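You operate a simulated robot arm through the tools that you are given. There is no shell and no other tool. Be economical: measure what you need, move in short steps, check, and stop when the job is done.

The job below is to be done with a simulated robot arm. You get a single attempt, and the scene is never put back.

## Task
Stamp the water notepad PAID and the coal notepad SENT in red ink, then close the tin.
Fine: one clear print in the middle of each; put the two stamps back; leave the third notepad blank. Set down upright: paid stamp, sent stamp.

The check looks at the end state, three seconds after you hand in, the way a careful person would. Anything else that was tipped, shoved, dropped, spilled or broken makes it a failure.

## Robot
A 7-joint arm with a two-finger parallel gripper, fixed in place. Base frame: the origin is at the foot of the arm, x ahead of it, y to its left, z up; the work surface is at about z = 0. Lengths are in mm, angles in degrees, forces in N, time in s.
With the tool pointing down near the work surface it reaches from about 240 to 620 mm from the base axis. Its first joint turns from -66.0 to 66.0 degrees. Payload 2.6 kg.
The tool frame sits at the grasp point between the pads (the TCP): z along the fingers, y along the line on which they close. The tips reach 30 mm beyond it. Largest opening 94 mm; finger width 28, thickness 10; the body of the gripper, 50 by 96 mm, starts 55 mm behind the TCP.
Orientation is that of the tool frame in the base frame, as [roll, pitch, yaw] about the fixed x, y, z axes, in that order (R = Rz(yaw) Ry(pitch) Rx(roll)). With the fingers straight down and closing along the base's y, the tool's x points along the base's -x, its y along +y and its z along -z.

## Interface
- The arm moves only by the tool play_rows. Its argument "moves" is a list of rows, each a list of 3 entries, a list of its own where there are three numbers: the shift along the tool's x, y, z in mm, then the turn, a rotation vector about the tool's x, y, z in degrees, then the gripper command, from -1 (shut) to 1 (fully open), values between in proportion. In form: [[[tx, ty, tz], [ax, ay, az], fingers], ...]. A call has 1 to 20 rows; each row is the pose to reach, as a shift and turn from the pose commanded when the call began, along the tool's axes at that moment. Each row takes 0.2 s and may step no farther than 50 mm and 8.6 degrees from the row before; otherwise, or with a gripper value out of range, the whole call is refused. Where a pose cannot be reached the arm comes as near as it can. A force on the tool above 40 N (or 10 N above the force at the start of the call, whichever is more), or a blocked arm, ends the call early, and 0.2 s more pass. The fingers move at their own pace (about 72 mm/s each) and stop on an object; they squeeze with about 40 N. The grip force told is the motor's: it shows also when the fingers shut on nothing. Time passes only in rows, and 0.2 s behind the last, so rows that repeat a pose let the fingers close. The reply holds the time, the measured pose of the TCP, the force on the tool along the base axes, the opening and the grip force, in the units named above and with some noise, with the torque about the TCP (base axes, N m) and any sound that the robot's microphone picked up, and new pictures: "show" is both (left out), scene, wrist or none.
- Cameras (640 x 400 px; columns grow to the right, rows downward): "scene" is fixed at [45.9, 450.6, 556.4]; the picture's right is [-0.59, -0.81, 0.00], its down [-0.52, 0.38, -0.77] and it looks along [0.62, -0.45, -0.64] (base axes); focal length 318 px, centre (320, 200). "wrist" rides on the gripper at [76, 14, -103] in the tool frame; the picture's right is [-0.18, 0.98, 0.00], its down [-0.75, -0.14, -0.64] and it looks along [-0.63, -0.12, 0.77] (tool axes); focal length 243 px, centre (320, 200). There is no depth. A picture from a camera that has moved, and an enlarged one, comes with that camera's place and axes in the base frame and with its lens.
- inspect(camera, box): a new picture of the part [left, top, right, bottom] of that camera's present view, enlarged. The clock stands still meanwhile.
- finish_job(): hands the job in; it is judged then, once.

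Work in short steps. Places have to be worked out from the pictures, the camera data and where the tool is seen: move nearer, look again, correct. Check each grasp and each placing, and mend what went wrong. You have 120 turns and 200 pictures in all, those below and enlarged ones among them. Open the gripper and draw the arm clear of the work before you hand the job in, unless the task says otherwise; then end with one line.

The tools are called after ">>>" by a JSON object that holds its "api" and its "payload". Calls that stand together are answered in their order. play_rows: Moves the arm, as the interface text tells. Its arguments: {"type":"object","properties":{"moves":{"type":"array"},"show":{"type":"string","enum":["both","scene","wrist","none"]}},"required":["moves"]} The other tools are called the same way: inspect (camera, box) takes an enlarged picture of a part of a camera's view; finish_job () hands the job in.

At the start:

```text
clock: 0.0
eef_pos: [382.7, -2.9, 308.3]
orientation: [-180.0, 0.1, 180.0]
contact_force: [-0.7, -0.3, -0.6]
torque: [0.05, 0.0, 0.01]
gripper_width: 94.2
grasp_force: 0.1
```

scene: 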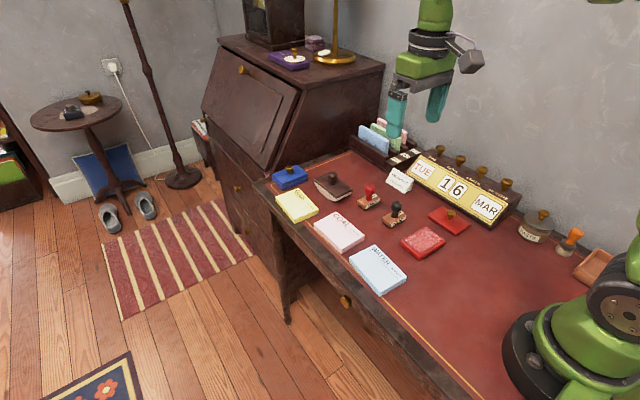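
wrist: 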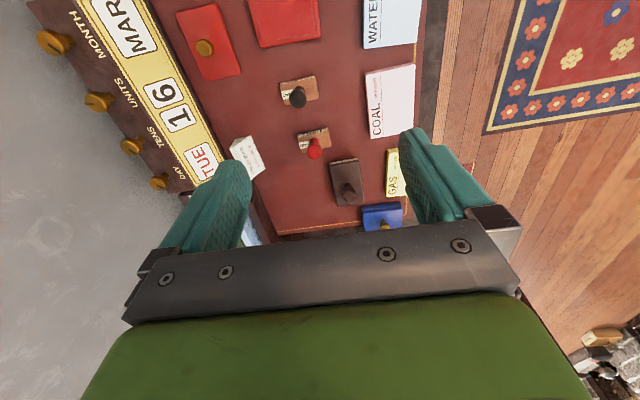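

I'll start by enlarging the work area in both views to identify the stamps, tin, lid and notepads.

>>> {"api": "inspect", "payload": {"camera": "scene", "box": [260, 140, 420, 240]}}

>>> {"api": "inspect", "payload": {"camera": "scene", "box": [330, 180, 490, 300]}}

>>> {"api": "inspect", "payload": {"camera": "wrist", "box": [180, 0, 440, 240]}}

```text
4.00 times, centred on (340, 190) of scene
camera zoom: at [45.9, 450.6, 556.4], right [-0.59, -0.81, 0.0], down [-0.52, 0.38, -0.77], along [0.62, -0.45, -0.64], focal length 1274 px, centre (240, 240)
```

zoom: 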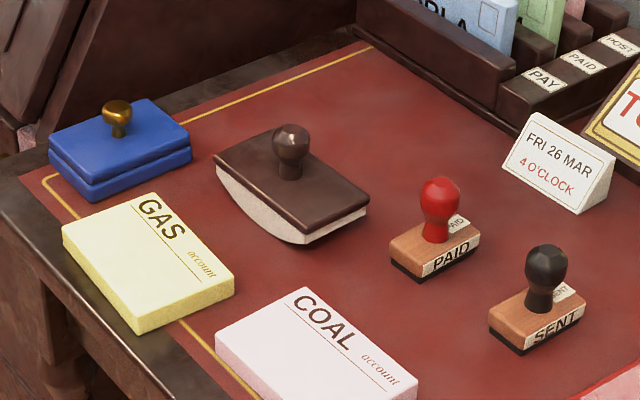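

```text
3.33 times, centred on (410, 240) of scene
camera zoom: at [45.9, 450.6, 556.4], right [-0.59, -0.81, 0.0], down [-0.52, 0.38, -0.77], along [0.62, -0.45, -0.64], focal length 1062 px, centre (20, 67)
```

zoom: 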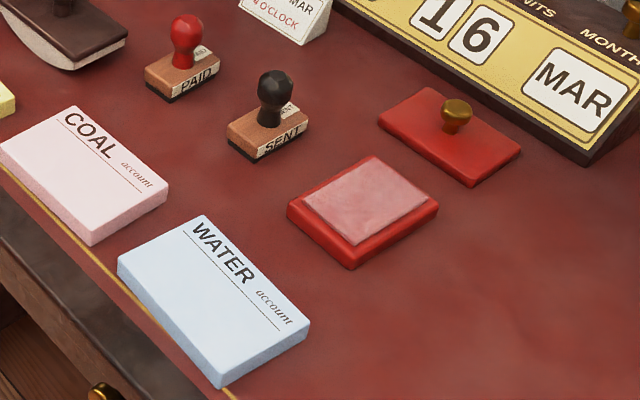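

```text
1.67 times, centred on (310, 120) of wrist
camera zoom: at [306.4, 12.9, 412.0], right [0.18, 0.98, 0.0], down [0.75, -0.14, 0.64], along [0.63, -0.12, -0.77], focal length 404 px, centre (337, 333)
```

zoom: 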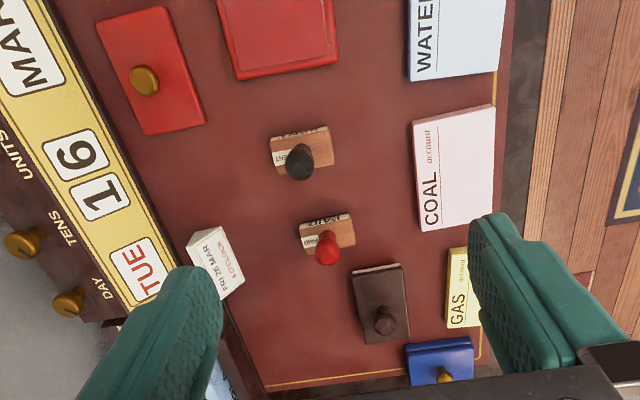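

PAID (red knob) is near (492,-33), SENT (black knob) near (407,-42), the open tin near (310,-37), the lid near (326,-156), coal near (453,98) and water near (316,103). I'll move above and slightly short of PAID and take a closer look.

>>> {"api": "play_rows", "payload": {"moves": [[[-20, -6, 34], [0, 0, 0], 0], [[-40, -12, 68], [0, 0, 0], 0], [[-60, -18, 100], [0, 0, 0], 0], [[-80, -24, 130], [0, 0, 0], 0], [[-109, -30, 168], [0, 0, 0], 0], [[-109, -30, 168], [0, 0, 0], 0]]}}

```text
clock: 1.4
eef_pos: [490.6, -33.1, 142.7]
orientation: [-180.0, 0.1, -180.0]
contact_force: [0.5, -0.3, 0.0]
torque: [-0.02, -0.05, -0.02]
gripper_width: 47.2
grasp_force: 0.1
camera wrist: at [415.3, -18.0, 246.1], right [0.18, 0.98, 0.0], down [0.75, -0.14, 0.64], along [0.63, -0.12, -0.77], focal length 243 px, centre (320, 200)
```

scene: 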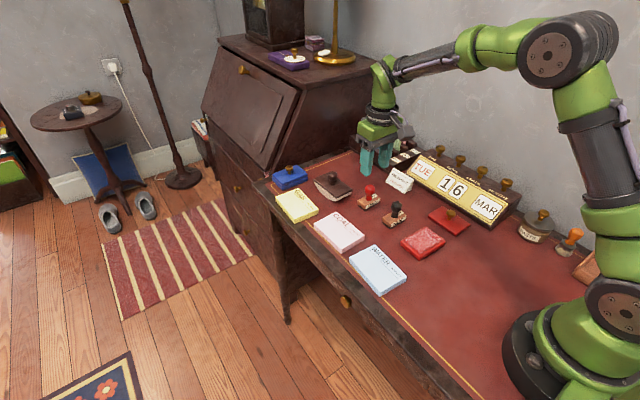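
wrist: 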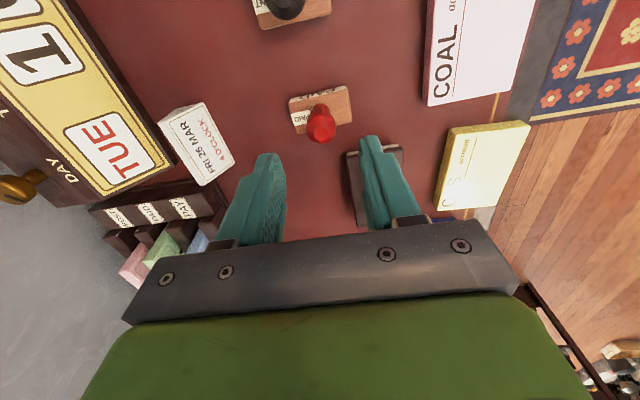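

The scene and wrist estimates agree on PAID at about (494,-33). I'll enlarge it to check its yaw and handle geometry before descending.

>>> {"api": "inspect", "payload": {"camera": "wrist", "box": [260, 60, 380, 150]}}

>>> {"api": "inspect", "payload": {"camera": "scene", "box": [340, 165, 420, 235]}}

```text
4.44 times, centred on (320, 105) of wrist
camera zoom: at [415.3, -18.0, 246.1], right [0.18, 0.98, 0.0], down [0.75, -0.14, 0.64], along [0.63, -0.12, -0.77], focal length 1078 px, centre (320, 622)
```

zoom: 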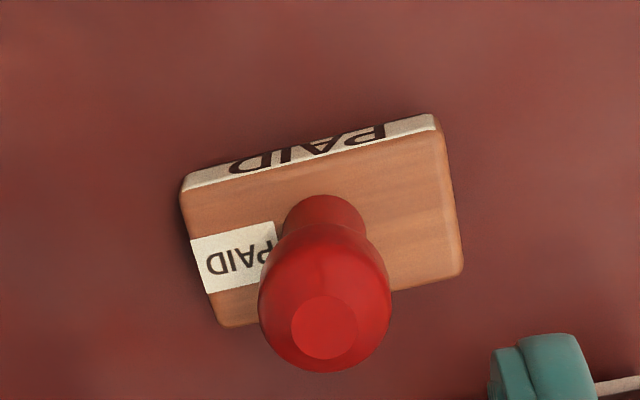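

```text
5.71 times, centred on (380, 200) of scene
camera zoom: at [45.9, 450.6, 556.4], right [-0.59, -0.81, 0.0], down [-0.52, 0.38, -0.77], along [0.62, -0.45, -0.64], focal length 1820 px, centre (-23, 200)
```

zoom: 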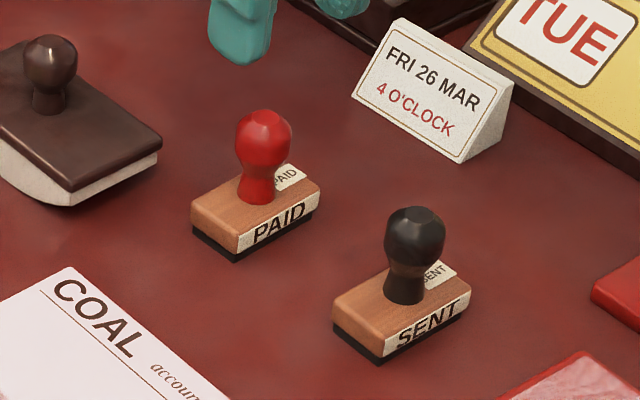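

PAID's base is about 51×29 mm centred at (497,-33), its long side along y. The knob is about 25 mm wide with its top near z = 65. I'll descend partway with the fingers more open and read the pose again.

>>> {"api": "play_rows", "payload": {"moves": [[[-3, 0, 22], [0, 0, 0], 0.3], [[-5.5, 0, 45], [0, 0, 0], 0.3], [[-5.5, 0, 45], [0, 0, 0], 0.3], [[-5.5, 0, 45], [0, 0, 0], 0.3]]}}

```text
clock: 2.4
eef_pos: [497.7, -32.6, 98.4]
orientation: [-180.0, 0.1, -180.0]
contact_force: [-0.2, -0.5, -0.2]
torque: [-0.02, -0.04, 0.01]
gripper_width: 61.4
grasp_force: 0.1
camera wrist: at [420.9, -18.5, 200.6], right [0.18, 0.98, 0.0], down [0.75, -0.14, 0.64], along [0.63, -0.12, -0.77], focal length 243 px, centre (320, 200)
```

scene: 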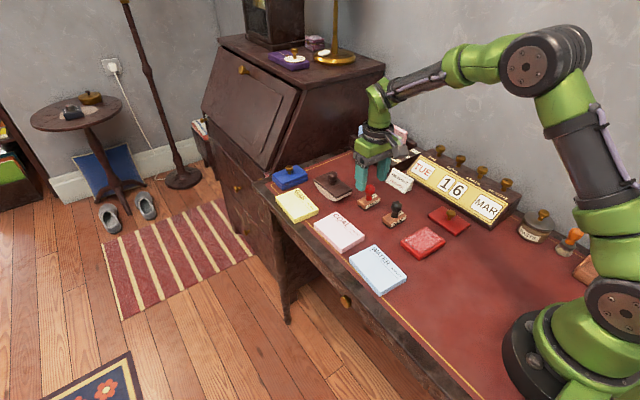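
wrist: 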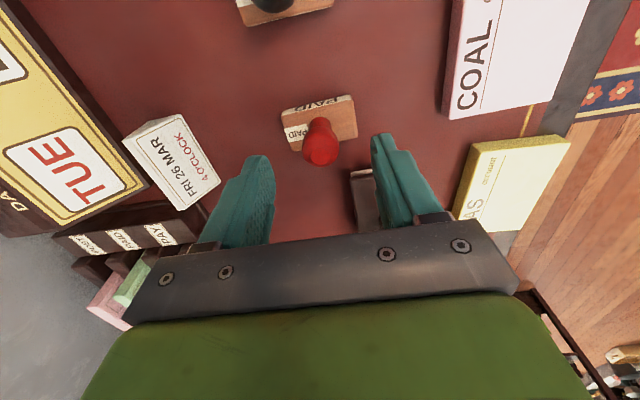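

The knob sits centred between the fingers, so I'll lower to z≈56 and close on it gently.

>>> {"api": "play_rows", "payload": {"moves": [[[1, 0, 22], [0, 0, 0], 0.3], [[1, 0, 42], [0, 0, 0], 0.3], [[1, 0, 42], [0, 0, 0], 0.3]]}}

>>> {"api": "inspect", "payload": {"camera": "wrist", "box": [220, 80, 420, 260]}}

>>> {"api": "inspect", "payload": {"camera": "scene", "box": [330, 155, 410, 225]}}

```text
clock: 3.2
eef_pos: [496.0, -32.8, 52.5]
orientation: [180.0, 0.0, 179.9]
contact_force: [0.0, -0.6, 0.6]
torque: [0.03, 0.03, -0.03]
gripper_width: 61.4
grasp_force: 0.0
camera wrist: at [420.0, -18.0, 156.4], right [0.18, 0.98, 0.0], down [0.75, -0.14, 0.64], along [0.63, -0.12, -0.77], focal length 243 px, centre (320, 200)
```

scene: 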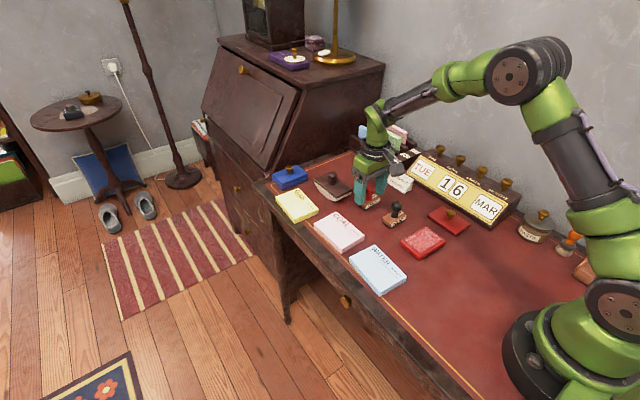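
wrist: 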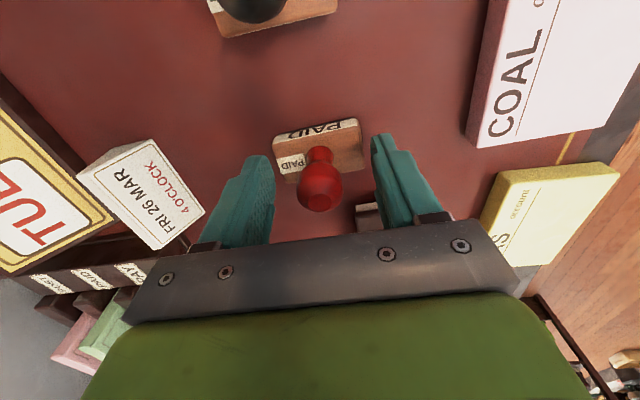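

```text
2.22 times, centred on (320, 170) of wrist
camera zoom: at [420.0, -18.0, 156.4], right [0.18, 0.98, 0.0], down [0.75, -0.14, 0.64], along [0.63, -0.12, -0.77], focal length 539 px, centre (320, 267)
```

zoom: 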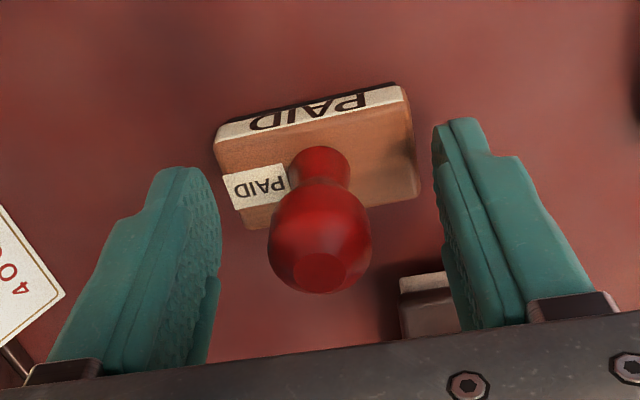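

```text
5.71 times, centred on (370, 190) of scene
camera zoom: at [45.9, 450.6, 556.4], right [-0.59, -0.81, 0.0], down [-0.52, 0.38, -0.77], along [0.62, -0.45, -0.64], focal length 1820 px, centre (34, 257)
```

zoom: 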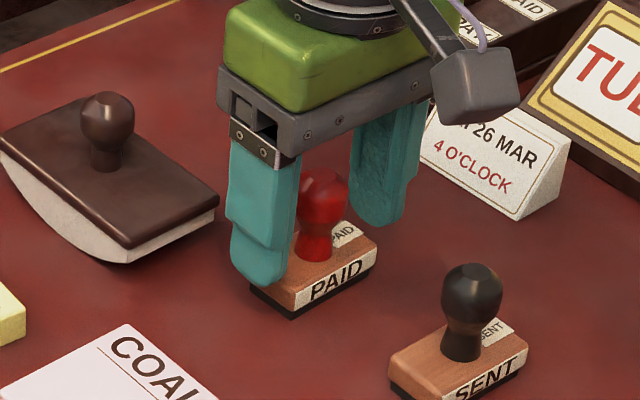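

Clearance to the wood is a little small. I'll rise 4 mm so the tips sit near z = 26, then close.

>>> {"api": "play_rows", "payload": {"moves": [[[-1.5, 0, -4], [0, 0, 0], 0.3], [[-1.5, 0, -4], [0, 0, 0], -0.2], [[-1.5, 0, -4], [0, 0, 0], -0.5], [[-1.5, 0, -4], [0, 0, 0], -1], [[-1.5, 0, -4], [0, 0, 0], -1], [[-1.5, 0, -4], [0, 0, 0], -1]], "show": "wrist"}}

>>> {"api": "inspect", "payload": {"camera": "wrist", "box": [220, 80, 420, 260]}}

>>> {"api": "inspect", "payload": {"camera": "scene", "box": [330, 155, 410, 225]}}

```text
clock: 4.6
eef_pos: [497.1, -32.9, 58.8]
orientation: [180.0, 0.0, -180.0]
contact_force: [-0.5, 0.3, -0.2]
torque: [0.04, -0.01, -0.03]
gripper_width: 22.8
grasp_force: 39.9
camera wrist: at [421.7, -18.0, 161.0], right [0.18, 0.98, 0.0], down [0.75, -0.14, 0.64], along [0.63, -0.12, -0.77], focal length 243 px, centre (320, 200)
```

wrist: 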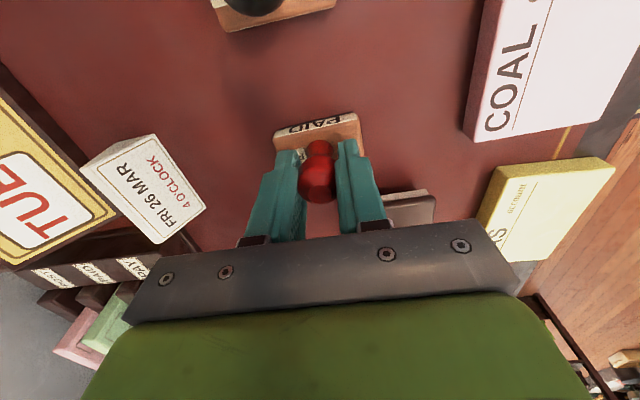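

```text
2.22 times, centred on (320, 170) of wrist
camera zoom: at [421.7, -18.0, 161.0], right [0.18, 0.98, 0.0], down [0.75, -0.14, 0.64], along [0.63, -0.12, -0.77], focal length 539 px, centre (320, 267)
```

zoom: 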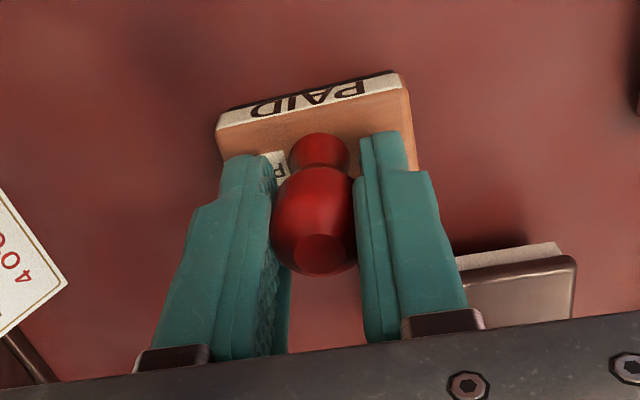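

```text
5.71 times, centred on (370, 190) of scene
camera zoom: at [45.9, 450.6, 556.4], right [-0.59, -0.81, 0.0], down [-0.52, 0.38, -0.77], along [0.62, -0.45, -0.64], focal length 1820 px, centre (34, 257)
```

zoom: 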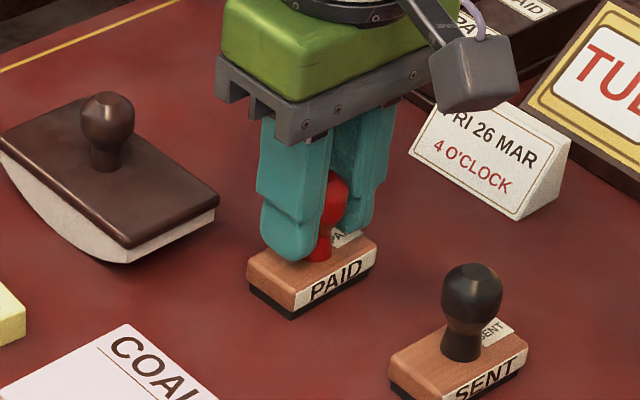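

The grip is solid: 22.8 mm opening, with the stamp bottom about 57 mm below the TCP. I'll lift straight up, travel over SENT with clearance, and stop short of the tin to measure it.

>>> {"api": "play_rows", "payload": {"moves": [[[0, 0, -20], [0, 0, 0], -1], [[0, 0, -50], [0, 0, 0], -1], [[0, 0, -90], [0, 0, 0], -1], [[30, 0, -95], [0, 0, 0], -1], [[70, -2, -95], [0, 0, 0], -1], [[110, -4, -95], [0, 0, 0], -1], [[147, -4, -95], [0, 0, 0], -1], [[147, -4, -95], [0, 0, 0], -1], [[147, -4, -95], [0, 0, 0], -1]]}}

>>> {"api": "inspect", "payload": {"camera": "wrist", "box": [200, 0, 440, 150]}}

```text
clock: 6.6
eef_pos: [351.8, -35.6, 152.5]
orientation: [-179.9, 0.1, -180.0]
contact_force: [-0.4, -0.1, 1.2]
torque: [-0.01, -0.02, -0.01]
gripper_width: 0.3
grasp_force: 33.0
camera wrist: at [276.1, -21.8, 255.4], right [0.18, 0.98, 0.0], down [0.75, -0.14, 0.64], along [0.63, -0.12, -0.77], focal length 243 px, centre (320, 200)
```

scene: 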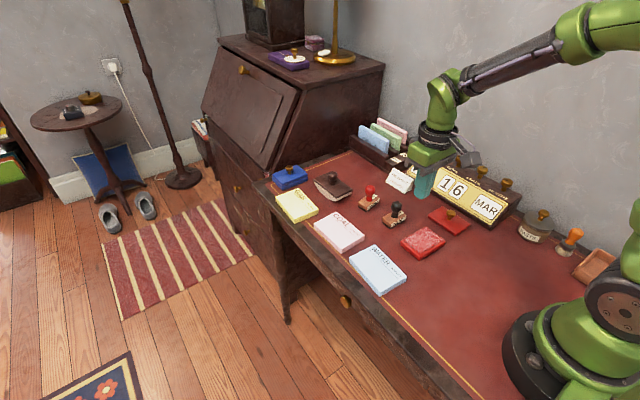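
wrist: 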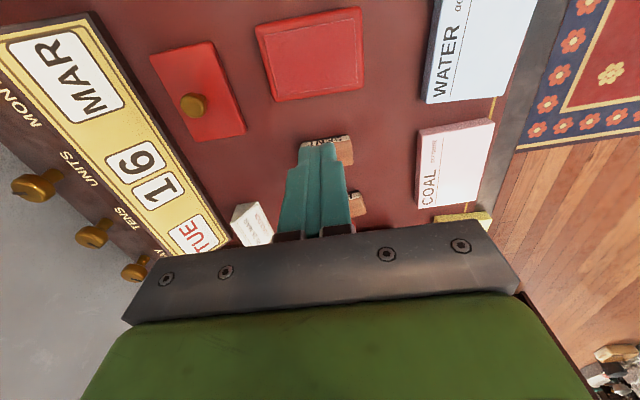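

```text
2.67 times, centred on (320, 75) of wrist
camera zoom: at [276.1, -21.8, 255.4], right [0.18, 0.98, 0.0], down [0.75, -0.14, 0.64], along [0.63, -0.12, -0.77], focal length 647 px, centre (320, 533)
```

zoom: 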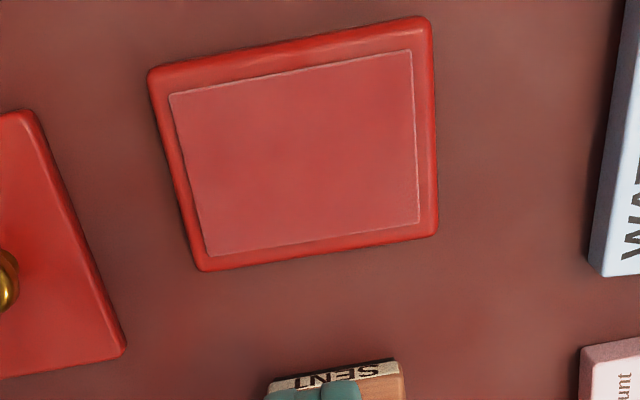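

The opening reads 0.3, so the stamp slipped out during the lift. PAID seems to be still standing in place, and I'll check it closely before retrying.

>>> {"api": "inspect", "payload": {"camera": "scene", "box": [340, 165, 420, 235]}}

>>> {"api": "inspect", "payload": {"camera": "scene", "box": [350, 175, 390, 215]}}

```text
5.71 times, centred on (380, 200) of scene
camera zoom: at [45.8, 450.6, 556.4], right [-0.59, -0.81, 0.0], down [-0.52, 0.38, -0.77], along [0.62, -0.45, -0.64], focal length 1820 px, centre (-23, 200)
```

zoom: 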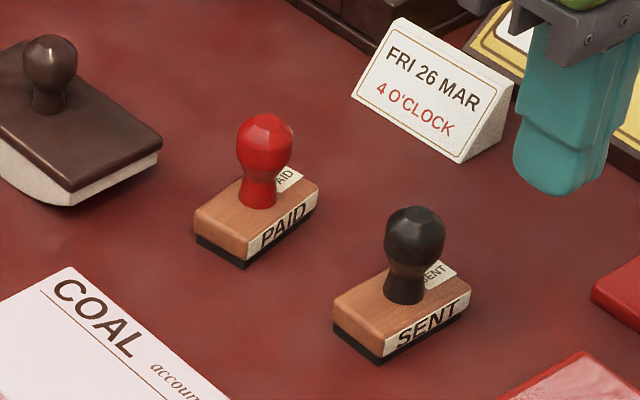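

```text
10.00 times, centred on (370, 195) of scene
camera zoom: at [45.8, 450.6, 556.4], right [-0.59, -0.81, 0.0], down [-0.52, 0.38, -0.77], along [0.62, -0.45, -0.64], focal length 3185 px, centre (-180, 250)
```

zoom: 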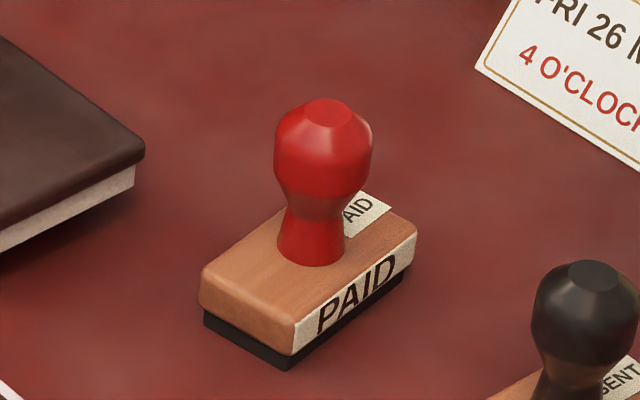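

PAID is still upright, shifted about 3 mm and turned slightly. My grip was above the knob's widest point, so I'll return, measure again and grip lower.

>>> {"api": "play_rows", "payload": {"moves": [[[-40, 1, 0], [0, 0, 0], 0.3], [[-80, 3, 0], [0, 0, 0], 0.3], [[-120, 5, 0], [0, 0, 0], 0.3], [[-142, 5, 15], [0, 0, 0], 0.3], [[-142, 5, 35], [0, 0, 0], 0.3], [[-142, 5, 35], [0, 0, 0], 0.3]], "show": "none"}}

>>> {"api": "inspect", "payload": {"camera": "wrist", "box": [240, 60, 400, 180]}}

```text
clock: 8.0
eef_pos: [492.9, -29.4, 117.9]
orientation: [180.0, 0.0, 179.9]
contact_force: [-0.1, -0.1, 0.3]
torque: [-0.01, -0.01, 0.02]
gripper_width: 61.0
grasp_force: 0.1
```

```text
3.33 times, centred on (320, 120) of wrist
camera zoom: at [417.3, -15.4, 220.1], right [0.18, 0.98, 0.0], down [0.75, -0.14, 0.64], along [0.63, -0.12, -0.77], focal length 809 px, centre (320, 467)
```

zoom: 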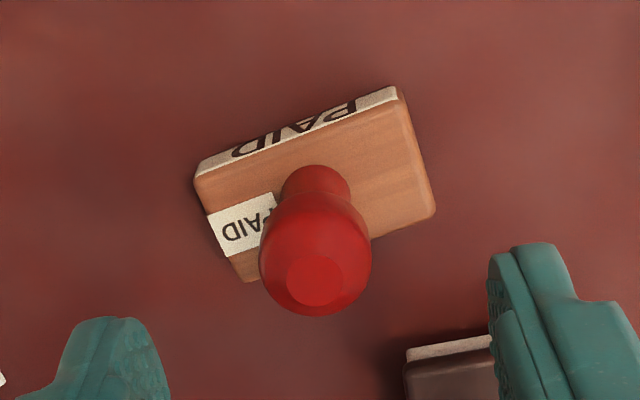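

PAID is now at about (494.5,-31), turned about 11°. I'll turn the gripper to match and descend to z≈53, so the pads sit around and below the knob's widest part.

>>> {"api": "play_rows", "payload": {"moves": [[[-2, 1, 10], [0, 0, -6], 0.2], [[-2, 1, 30], [0, 0, -10.5], 0.2], [[-2, 1, 50], [0, 0, -10.5], 0.2], [[-2, 1, 64], [0, 0, -10.5], 0.2], [[-2, 1, 64], [0, 0, -10.5], 0.2], [[-2, 1, 64], [0, 0, -10.5], 0.2]], "show": "none"}}

>>> {"api": "inspect", "payload": {"camera": "wrist", "box": [220, 80, 420, 260]}}

>>> {"api": "inspect", "payload": {"camera": "scene", "box": [340, 165, 400, 215]}}

```text
clock: 9.4
eef_pos: [494.1, -28.8, 53.6]
orientation: [179.9, 0.1, -169.5]
contact_force: [0.2, 0.3, -0.4]
torque: [0.01, -0.01, -0.03]
gripper_width: 56.5
grasp_force: 0.1
```

```text
2.22 times, centred on (320, 170) of wrist
camera zoom: at [417.2, -28.3, 157.8], right [0.0, 1.0, 0.0], down [0.77, 0.0, 0.64], along [0.64, 0.0, -0.77], focal length 539 px, centre (320, 267)
```

zoom: 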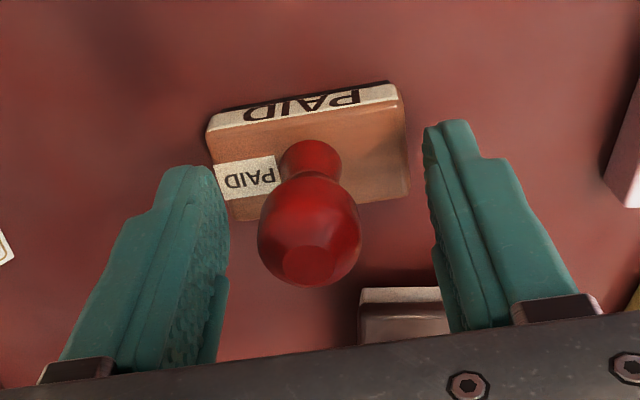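

```text
8.00 times, centred on (370, 190) of scene
camera zoom: at [45.9, 450.6, 556.4], right [-0.59, -0.81, 0.0], down [-0.52, 0.38, -0.77], along [0.62, -0.45, -0.64], focal length 2548 px, centre (-80, 280)
```

zoom: 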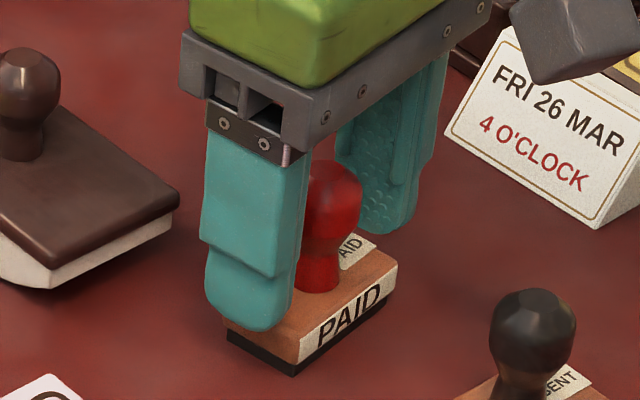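

The knob sits about 2 mm off-centre, so I'll nudge, close, and lift only a little to test the hold.

>>> {"api": "play_rows", "payload": {"moves": [[[0.5, -1.8, 0], [0, 0, 0], 0.1], [[0.5, -1.8, 0], [0, 0, 0], -0.3], [[0.5, -1.8, 0], [0, 0, 0], -0.7], [[0.5, -1.8, 0], [0, 0, 0], -1], [[0.5, -1.8, 0], [0, 0, 0], -1], [[0.5, -1.8, 0], [0, 0, 0], -1]], "show": "none"}}

>>> {"api": "inspect", "payload": {"camera": "wrist", "box": [220, 80, 420, 260]}}

>>> {"api": "inspect", "payload": {"camera": "scene", "box": [340, 165, 400, 215]}}

```text
clock: 10.8
eef_pos: [494.0, -32.9, 55.0]
orientation: [-179.9, 0.1, -169.4]
contact_force: [-0.5, 0.5, -0.2]
torque: [-0.01, 0.02, 0.02]
gripper_width: 23.6
grasp_force: 39.9
```

```text
2.22 times, centred on (320, 170) of wrist
camera zoom: at [417.0, -30.7, 157.7], right [0.0, 1.0, 0.0], down [0.77, 0.0, 0.64], along [0.64, 0.0, -0.77], focal length 539 px, centre (320, 267)
```

zoom: 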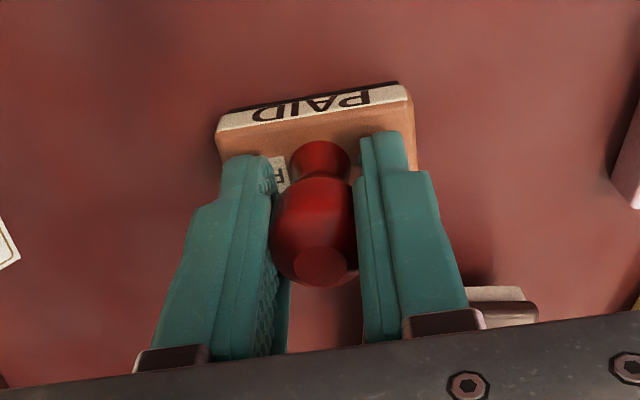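

```text
8.00 times, centred on (370, 190) of scene
camera zoom: at [45.9, 450.6, 556.4], right [-0.59, -0.81, 0.0], down [-0.52, 0.38, -0.77], along [0.62, -0.45, -0.64], focal length 2548 px, centre (-80, 280)
```

zoom: 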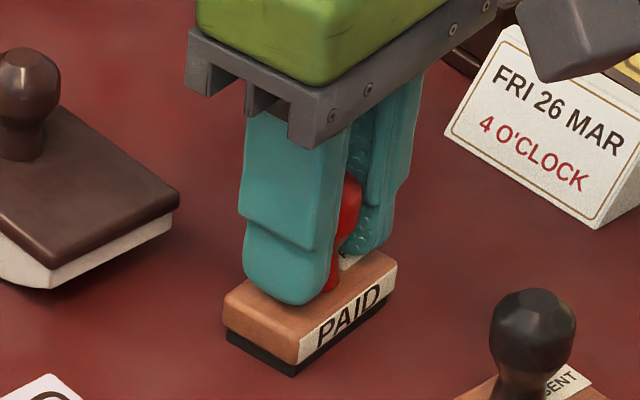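

The opening is 23.6 mm and the tips sit just above the wood. Now a slow test lift.

>>> {"api": "play_rows", "payload": {"moves": [[[0, 0, -3], [0, 0, 0], -1], [[0, 0, -7], [0, 0, 0], -1], [[0, 0, -12], [0, 0, 0], -1], [[0, 0, -18], [0, 0, 0], -1], [[0, 0, -25], [0, 0, 0], -1], [[0, 0, -25], [0, 0, 0], -1]], "show": "none"}}

>>> {"api": "inspect", "payload": {"camera": "scene", "box": [340, 155, 400, 205]}}

```text
clock: 12.2
eef_pos: [496.6, -31.1, 79.4]
orientation: [180.0, 0.1, -169.5]
contact_force: [0.5, -0.9, -0.5]
torque: [0.01, 0.02, 0.0]
gripper_width: 23.1
grasp_force: 40.0
```

```text
8.00 times, centred on (370, 180) of scene
camera zoom: at [45.9, 450.6, 556.4], right [-0.59, -0.81, 0.0], down [-0.52, 0.38, -0.77], along [0.62, -0.45, -0.64], focal length 2548 px, centre (-80, 360)
```

zoom: 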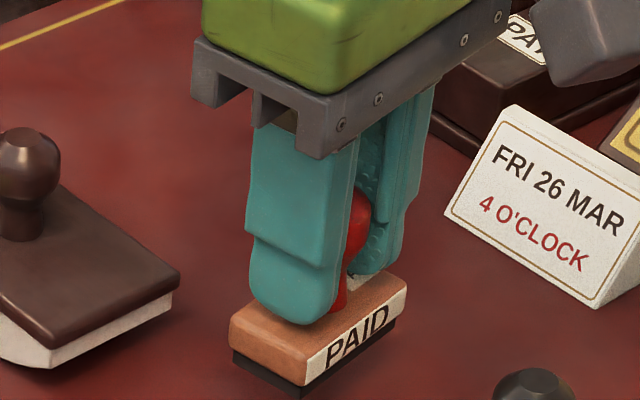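

It lifted this time. I'll keep rising at a moderate pace and check for creep.

>>> {"api": "play_rows", "payload": {"moves": [[[0, 0, -8], [0, 0, 0], -1], [[0, 0, -18], [0, 0, 0], -1], [[0, 0, -28], [0, 0, 0], -1], [[0, 0, -38], [0, 0, 0], -1], [[0, 0, -48], [0, 0, 0], -1], [[0, 0, -58], [0, 0, 0], -1], [[0, 0, -66], [0, 0, 0], -1], [[0, 0, -72], [0, 0, 0], -1], [[0, 0, -72], [0, 0, 0], -1]], "show": "none"}}

>>> {"api": "inspect", "payload": {"camera": "scene", "box": [340, 125, 400, 175]}}

>>> {"api": "inspect", "payload": {"camera": "wrist", "box": [220, 80, 420, 260]}}

```text
clock: 14.2
eef_pos: [493.4, -32.3, 151.2]
orientation: [180.0, -0.1, -169.6]
contact_force: [0.0, 0.3, -1.0]
torque: [-0.01, -0.01, 0.0]
gripper_width: 23.6
grasp_force: 39.9
```

```text
8.00 times, centred on (370, 150) of scene
camera zoom: at [45.9, 450.6, 556.4], right [-0.59, -0.81, 0.0], down [-0.52, 0.38, -0.77], along [0.62, -0.45, -0.64], focal length 2548 px, centre (-80, 600)
```

zoom: 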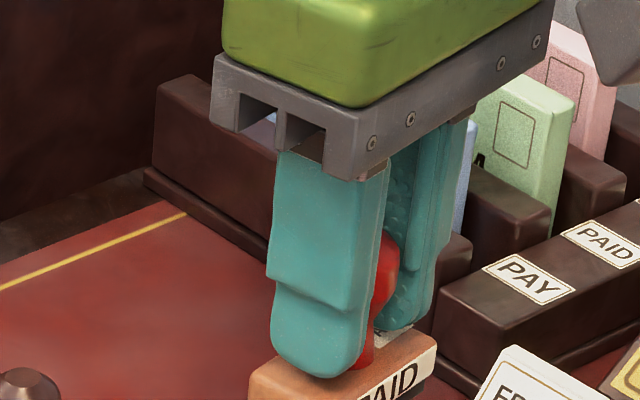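

```text
2.22 times, centred on (320, 170) of wrist
camera zoom: at [416.7, -31.1, 253.7], right [0.0, 1.0, 0.0], down [0.77, 0.0, 0.64], along [0.64, 0.0, -0.77], focal length 539 px, centre (320, 267)
```

zoom: 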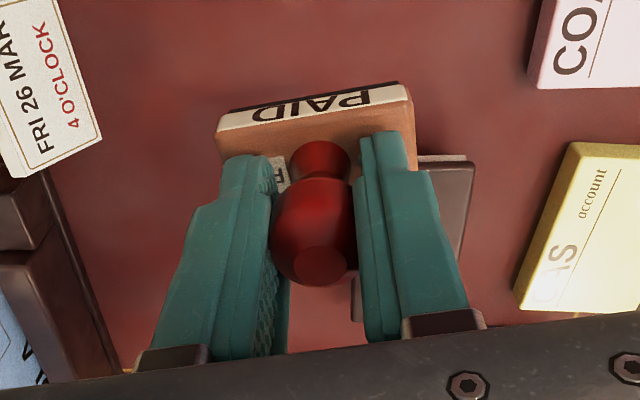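

The grip is stable at 23.6 mm. The ink pad measures about 75×47 mm centred at (317,-36.5), so I'll carry the stamp there at z = 150 and turn back square with it.

>>> {"api": "play_rows", "payload": {"moves": [[[10, 2, 0], [0, 0, 0], -1], [[30, 5, 0], [0, 0, 1], -1], [[58, 9, 0], [0, 0, 3], -1], [[88, 14, 0], [0, 0, 5], -1], [[118, 19, 0], [0, 0, 7], -1], [[146, 24, 0], [0, 0, 9], -1], [[166, 27, 0], [0, 0, 10.5], -1], [[175.2, 28.4, 0], [0, 0, 10.5], -1], [[175.2, 28.4, 0], [0, 0, 10.5], -1], [[175.2, 28.4, 0], [0, 0, 10.5], -1]]}}

>>> {"api": "inspect", "payload": {"camera": "wrist", "box": [200, 50, 440, 230]}}

>>> {"api": "inspect", "payload": {"camera": "scene", "box": [370, 160, 490, 260]}}

```text
clock: 16.4
eef_pos: [316.9, -34.0, 150.4]
orientation: [180.0, -0.1, 180.0]
contact_force: [0.3, -0.5, -0.9]
torque: [0.01, 0.02, 0.02]
gripper_width: 23.4
grasp_force: 40.5
camera wrist: at [241.2, -20.0, 253.1], right [0.18, 0.98, 0.0], down [0.75, -0.14, 0.64], along [0.63, -0.12, -0.77], focal length 243 px, centre (320, 200)
```

scene: 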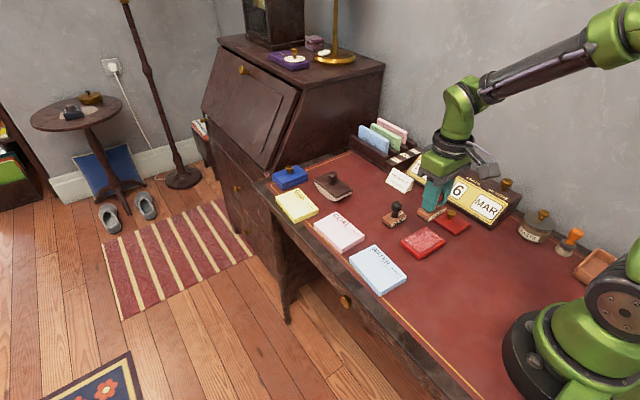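
wrist: 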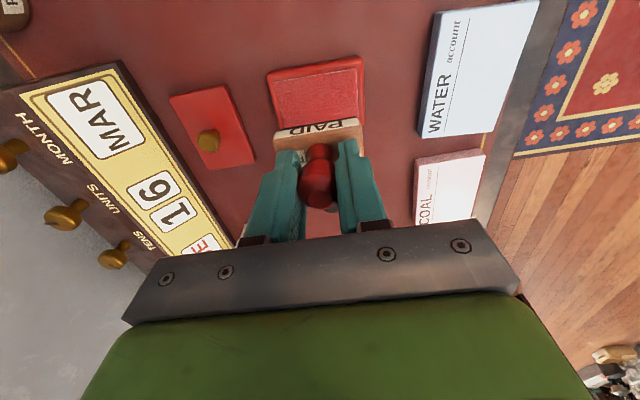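

```text
2.22 times, centred on (320, 140) of wrist
camera zoom: at [241.2, -20.0, 253.1], right [0.18, 0.98, 0.0], down [0.75, -0.14, 0.64], along [0.63, -0.12, -0.77], focal length 539 px, centre (320, 333)
```

zoom: 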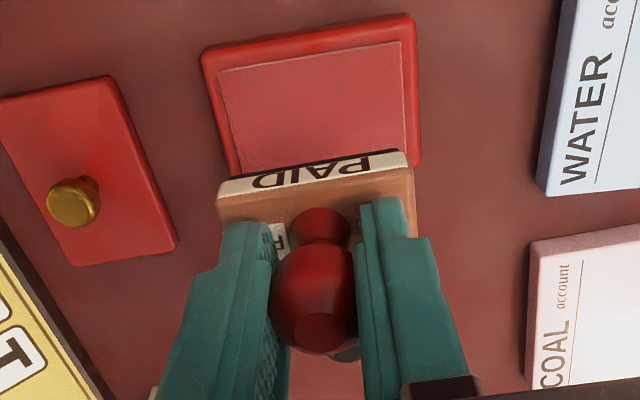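

```text
4.00 times, centred on (430, 210) of scene
camera zoom: at [45.9, 450.6, 556.4], right [-0.59, -0.81, 0.0], down [-0.52, 0.38, -0.77], along [0.62, -0.45, -0.64], focal length 1274 px, centre (-120, 160)
```

zoom: 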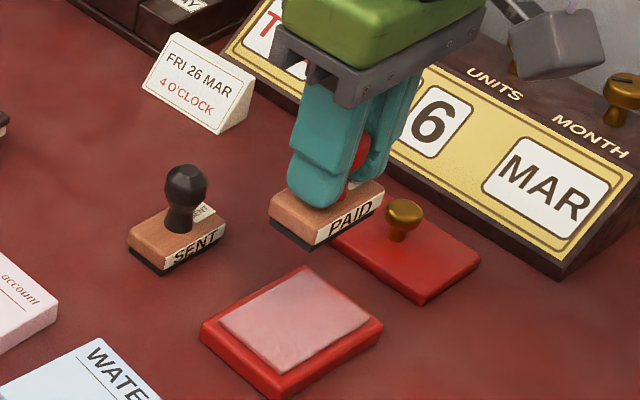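

The stamp is square and centred over the ink pad. I'll lower until its bottom is about 10 mm above the pad, then look from the side.

>>> {"api": "play_rows", "payload": {"moves": [[[0, 0, 15], [0, 0, 0], -1], [[0, 0, 35], [0, 0, 0], -1], [[0, 0, 55], [0, 0, 0], -1], [[0, 0, 68], [0, 0, 0], -1], [[0, 0, 74], [0, 0, 0], -1], [[0, 0, 74], [0, 0, 0], -1]], "show": "none"}}

>>> {"api": "inspect", "payload": {"camera": "scene", "box": [390, 190, 470, 260]}}

```text
clock: 17.8
eef_pos: [317.9, -34.4, 76.2]
orientation: [-180.0, -0.1, 180.0]
contact_force: [0.4, -0.8, -0.7]
torque: [-0.05, 0.0, 0.01]
gripper_width: 23.4
grasp_force: 39.6
```

```text
5.71 times, centred on (430, 225) of scene
camera zoom: at [45.9, 450.6, 556.4], right [-0.59, -0.81, 0.0], down [-0.52, 0.38, -0.77], along [0.62, -0.45, -0.64], focal length 1820 px, centre (-309, 57)
```

zoom: 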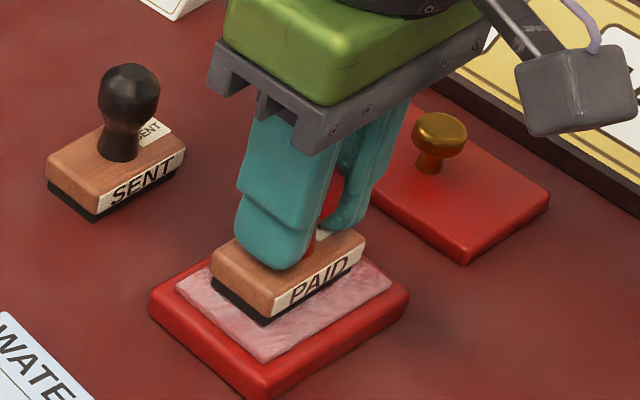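

No contact yet. I'll lower in small steps and watch the force.

>>> {"api": "play_rows", "payload": {"moves": [[[0, 0, 2], [0, 0, 0], -1], [[0, 0, 4], [0, 0, 0], -1], [[0, 0, 6], [0, 0, 0], -1], [[0, 0, 6], [0, 0, 0], -1]], "show": "none"}}

>>> {"api": "inspect", "payload": {"camera": "scene", "box": [390, 190, 470, 260]}}

```text
clock: 18.8
eef_pos: [318.1, -35.6, 73.6]
orientation: [179.9, 0.3, 179.9]
contact_force: [-3.2, -0.5, 8.8]
torque: [-0.02, 0.02, -0.01]
gripper_width: 23.4
grasp_force: 39.5
stopped in row 4: the force on the tool passed its limit (the readings are from after the stop); the commanded pose is now the measured one
```

```text
5.71 times, centred on (430, 225) of scene
camera zoom: at [45.8, 450.6, 556.4], right [-0.59, -0.81, 0.0], down [-0.52, 0.38, -0.77], along [0.62, -0.45, -0.64], focal length 1820 px, centre (-309, 57)
```

zoom: 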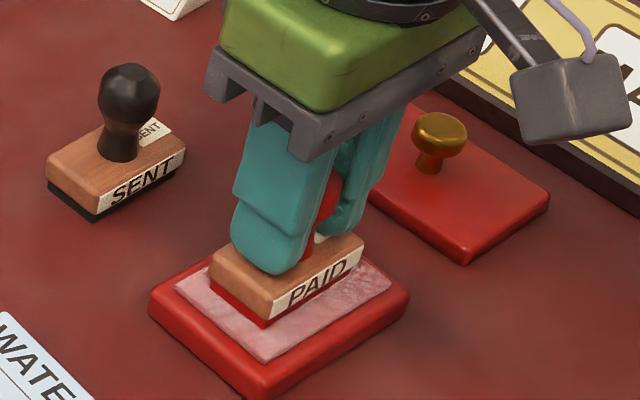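

The rubber has turned red, so it is inked; contact came at TCP z≈74. I'll lift off gently.

>>> {"api": "play_rows", "payload": {"moves": [[[0, 0, -3], [0, 0, 0], -1], [[0, 0, -8], [0, 0, 0], -1], [[0, 0, -18], [0, 0, 0], -1], [[0, 0, -30], [0, 0, 0], -1], [[0, 0, -42], [0, 0, 0], -1], [[0, 0, -54], [0, 0, 0], -1], [[0, 0, -54], [0, 0, 0], -1]], "show": "none"}}

>>> {"api": "inspect", "payload": {"camera": "scene", "box": [380, 160, 480, 250]}}

>>> {"api": "inspect", "payload": {"camera": "wrist", "box": [200, 50, 440, 230]}}

```text
clock: 20.4
eef_pos: [318.1, -35.9, 125.2]
orientation: [-180.0, 0.2, 180.0]
contact_force: [-0.1, -0.2, -0.2]
torque: [0.0, 0.0, -0.02]
gripper_width: 23.7
grasp_force: 40.0
```

```text
4.44 times, centred on (430, 205) of scene
camera zoom: at [45.9, 450.6, 556.4], right [-0.59, -0.81, 0.0], down [-0.52, 0.38, -0.77], along [0.62, -0.45, -0.64], focal length 1416 px, centre (-169, 178)
```

zoom: 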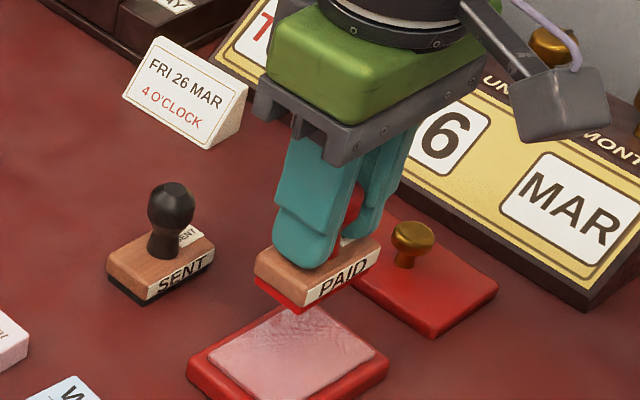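

```text
2.22 times, centred on (320, 140) of wrist
camera zoom: at [241.5, -20.4, 228.1], right [0.18, 0.98, 0.0], down [0.75, -0.14, 0.65], along [0.63, -0.12, -0.76], focal length 539 px, centre (320, 333)
```

zoom: 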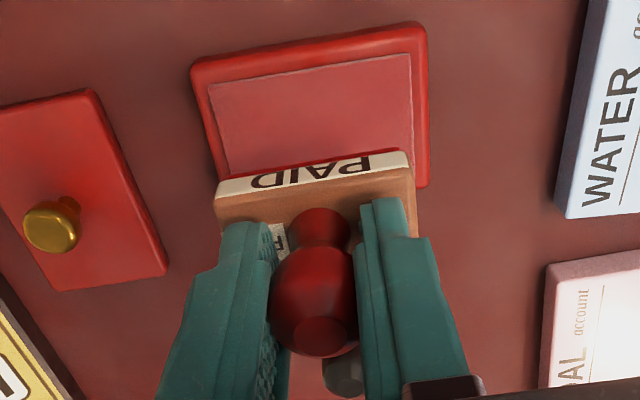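

The stamp is inked and the grip unchanged. The water page is about 104×70 mm centred near (320,101), and its header reads toward -x. I'll carry PAID above it and turn the tool 90° clockwise so the print lies along the page, clear of the header.

>>> {"api": "play_rows", "payload": {"moves": [[[0, 4, 0], [0, 0, 4], -1], [[0, 14, 0], [0, 0, 12], -1], [[0, 26, 0], [0, 0, 20], -1], [[-1, 38, 0], [0, 0, 28], -1], [[-1, 50, 0], [0, 0, 36], -1], [[-1, 62, 0], [0, 0, 44], -1], [[-1, 74, 0], [0, 0, 52], -1], [[-1, 86, 0], [0, 0, 60], -1], [[-1, 98, 0], [0, 0, 68], -1], [[-2, 110, 0], [0, 0, 76], -1], [[-2, 122, 0], [0, 0, 84], -1], [[-2, 132, 0], [0, 0, 90], -1], [[-2, 136, 0], [0, 0, 90], -1], [[-2, 136, 0], [0, 0, 90], -1], [[-2, 136, 0], [0, 0, 90], -1]]}}

>>> {"api": "inspect", "payload": {"camera": "wrist", "box": [180, 20, 460, 220]}}

>>> {"api": "inspect", "payload": {"camera": "scene", "box": [330, 190, 450, 310]}}

```text
clock: 23.6
eef_pos: [319.5, 102.2, 126.0]
orientation: [179.7, 0.0, 89.9]
contact_force: [0.3, 0.3, -1.0]
torque: [0.01, 0.01, 0.0]
gripper_width: 23.7
grasp_force: 40.2
camera wrist: at [333.7, 177.5, 229.0], right [0.98, -0.19, 0.0], down [-0.14, -0.75, 0.64], along [-0.12, -0.63, -0.77], focal length 243 px, centre (320, 200)
```

scene: 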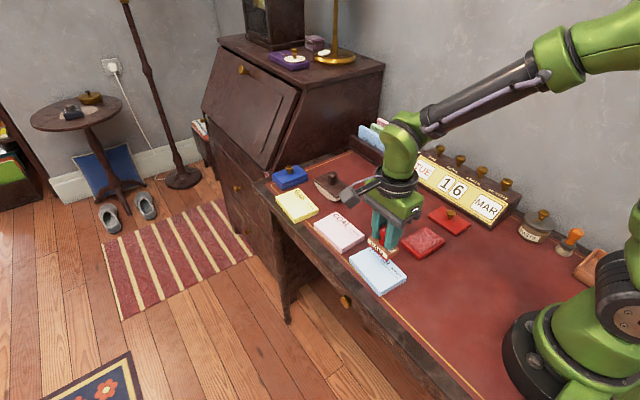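
wrist: 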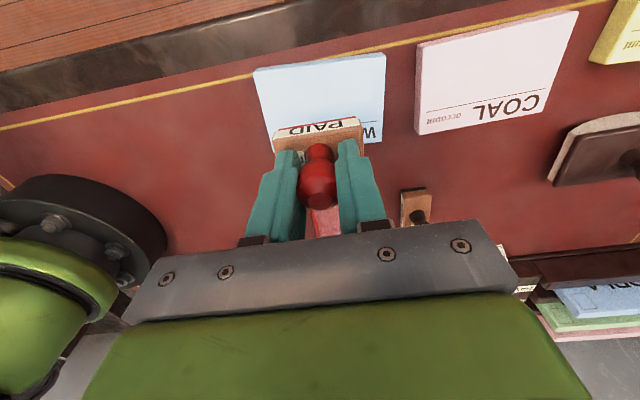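

```text
2.00 times, centred on (320, 120) of wrist
camera zoom: at [333.7, 177.5, 229.0], right [0.98, -0.19, 0.0], down [-0.14, -0.75, 0.64], along [-0.12, -0.63, -0.77], focal length 485 px, centre (320, 360)
```

zoom: 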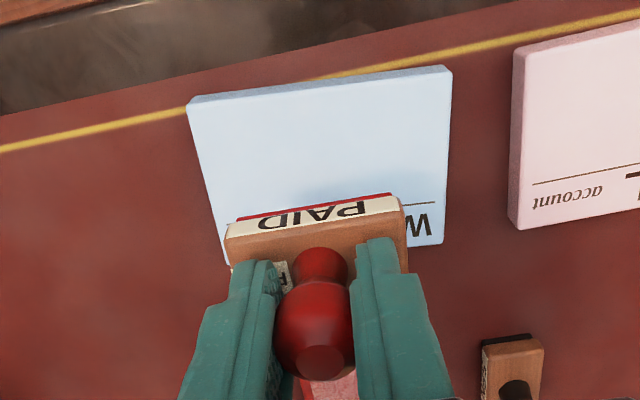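

```text
3.33 times, centred on (390, 250) of scene
camera zoom: at [45.9, 450.6, 556.4], right [-0.59, -0.81, 0.0], down [-0.52, 0.38, -0.77], along [0.62, -0.45, -0.64], focal length 1062 px, centre (87, 33)
```

zoom: 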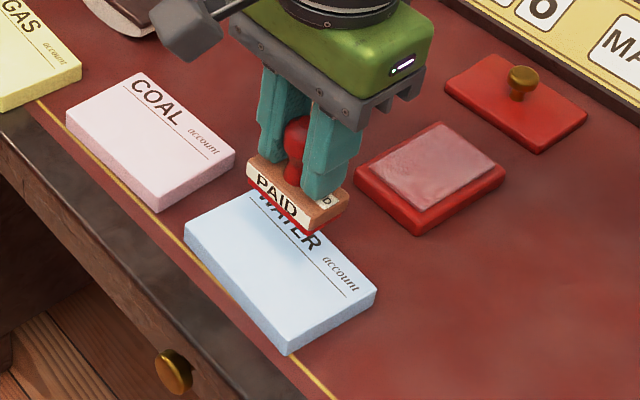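

The stamp's lettering matches the header direction. The page centre measures about (321.5,102) with its yaw near -4°, so I'll correct by 3° and 1.5 mm while lowering to about 12 mm above the page.

>>> {"api": "play_rows", "payload": {"moves": [[[0, 1.5, 5], [0, 0, 3], -1], [[0, 1.5, 15], [0, 0, 3], -1], [[0, 1.5, 27], [0, 0, 3], -1], [[0, 1.5, 37], [0, 0, 3], -1], [[0, 1.5, 41], [0, 0, 3], -1], [[0, 1.5, 41], [0, 0, 3], -1]], "show": "none"}}

>>> {"api": "inspect", "payload": {"camera": "wrist", "box": [180, 20, 460, 220]}}

>>> {"api": "inspect", "payload": {"camera": "scene", "box": [340, 220, 420, 300]}}

```text
clock: 25.0
eef_pos: [322.1, 100.6, 84.9]
orientation: [179.7, 0.0, 87.0]
contact_force: [0.2, -0.2, -0.7]
torque: [0.0, 0.0, 0.02]
gripper_width: 23.8
grasp_force: 40.4
```

```text
2.00 times, centred on (320, 120) of wrist
camera zoom: at [339.8, 177.1, 188.5], right [0.97, -0.24, 0.0], down [-0.18, -0.74, 0.64], along [-0.15, -0.62, -0.77], focal length 485 px, centre (320, 360)
```

zoom: 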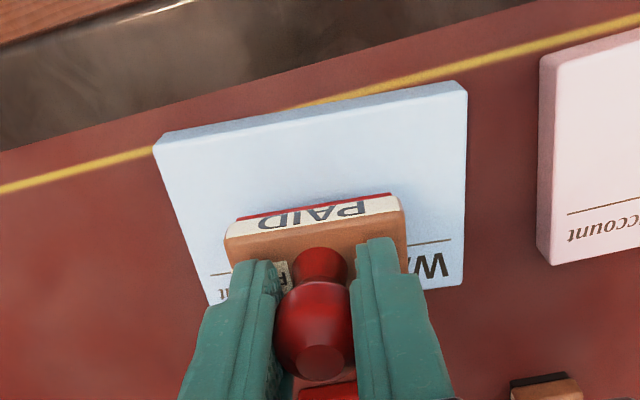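

```text
5.00 times, centred on (380, 260) of scene
camera zoom: at [45.9, 450.6, 556.4], right [-0.59, -0.81, 0.0], down [-0.52, 0.38, -0.77], along [0.62, -0.45, -0.64], focal length 1592 px, centre (20, -100)
```

zoom: 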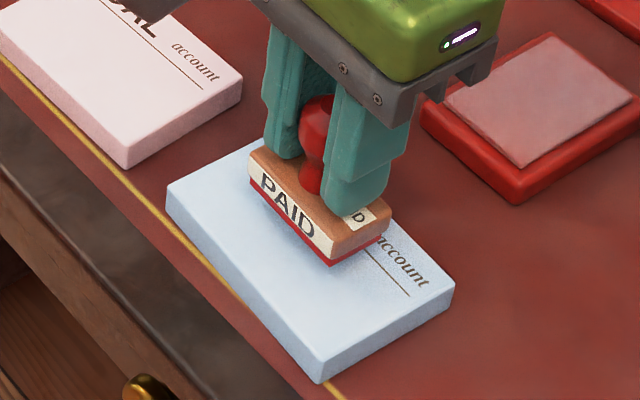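

Alignment is good, with a 1.5 mm nudge toward +y needed. I'll press down slowly until contact.

>>> {"api": "play_rows", "payload": {"moves": [[[1.5, 0, 2], [0, 0, 0], -1], [[1.5, 0, 4], [0, 0, 0], -1], [[1.5, 0, 5.5], [0, 0, 0], -1], [[1.5, 0, 7], [0, 0, 0], -1], [[1.5, 0, 8], [0, 0, 0], -1], [[1.5, 0, 9], [0, 0, 0], -1], [[1.5, 0, 10], [0, 0, 0], -1], [[1.5, 0, 11], [0, 0, 0], -1], [[1.5, 0, 12], [0, 0, 0], -1], [[1.5, 0, 13], [0, 0, 0], -1], [[1.5, 0, 14], [0, 0, 0], -1]], "show": "none"}}

>>> {"api": "inspect", "payload": {"camera": "scene", "box": [340, 220, 420, 300]}}

```text
clock: 27.4
eef_pos: [320.7, 102.6, 72.1]
orientation: [179.6, 0.0, 87.0]
contact_force: [0.3, 0.3, 0.2]
torque: [0.02, -0.02, 0.02]
gripper_width: 23.5
grasp_force: 40.3
```

```text
5.00 times, centred on (380, 260) of scene
camera zoom: at [45.9, 450.6, 556.4], right [-0.59, -0.81, 0.0], down [-0.52, 0.38, -0.77], along [0.62, -0.45, -0.64], focal length 1592 px, centre (20, -100)
```

zoom: 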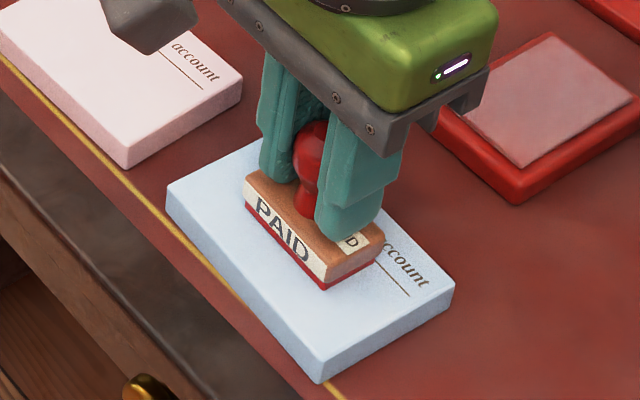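

No contact yet, so I'll continue down in 0.8 mm steps.

>>> {"api": "play_rows", "payload": {"moves": [[[0, 0, 0.8], [0, 0, 0], -1], [[0, 0, 1.6], [0, 0, 0], -1], [[0, 0, 2.4], [0, 0, 0], -1], [[0, 0, 3.2], [0, 0, 0], -1]], "show": "none"}}

>>> {"api": "inspect", "payload": {"camera": "scene", "box": [340, 220, 420, 300]}}

```text
clock: 28.4
eef_pos: [322.1, 103.7, 67.8]
orientation: [179.6, 0.0, 86.9]
contact_force: [-7.3, 1.3, 32.8]
torque: [0.02, 0.04, 0.01]
gripper_width: 23.4
grasp_force: 40.5
```

```text
5.00 times, centred on (380, 260) of scene
camera zoom: at [45.7, 450.5, 556.4], right [-0.59, -0.81, 0.0], down [-0.52, 0.38, -0.77], along [0.62, -0.45, -0.64], focal length 1592 px, centre (20, -100)
```

zoom: 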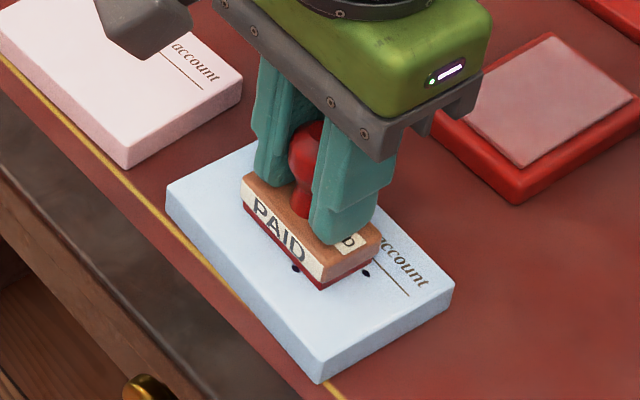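

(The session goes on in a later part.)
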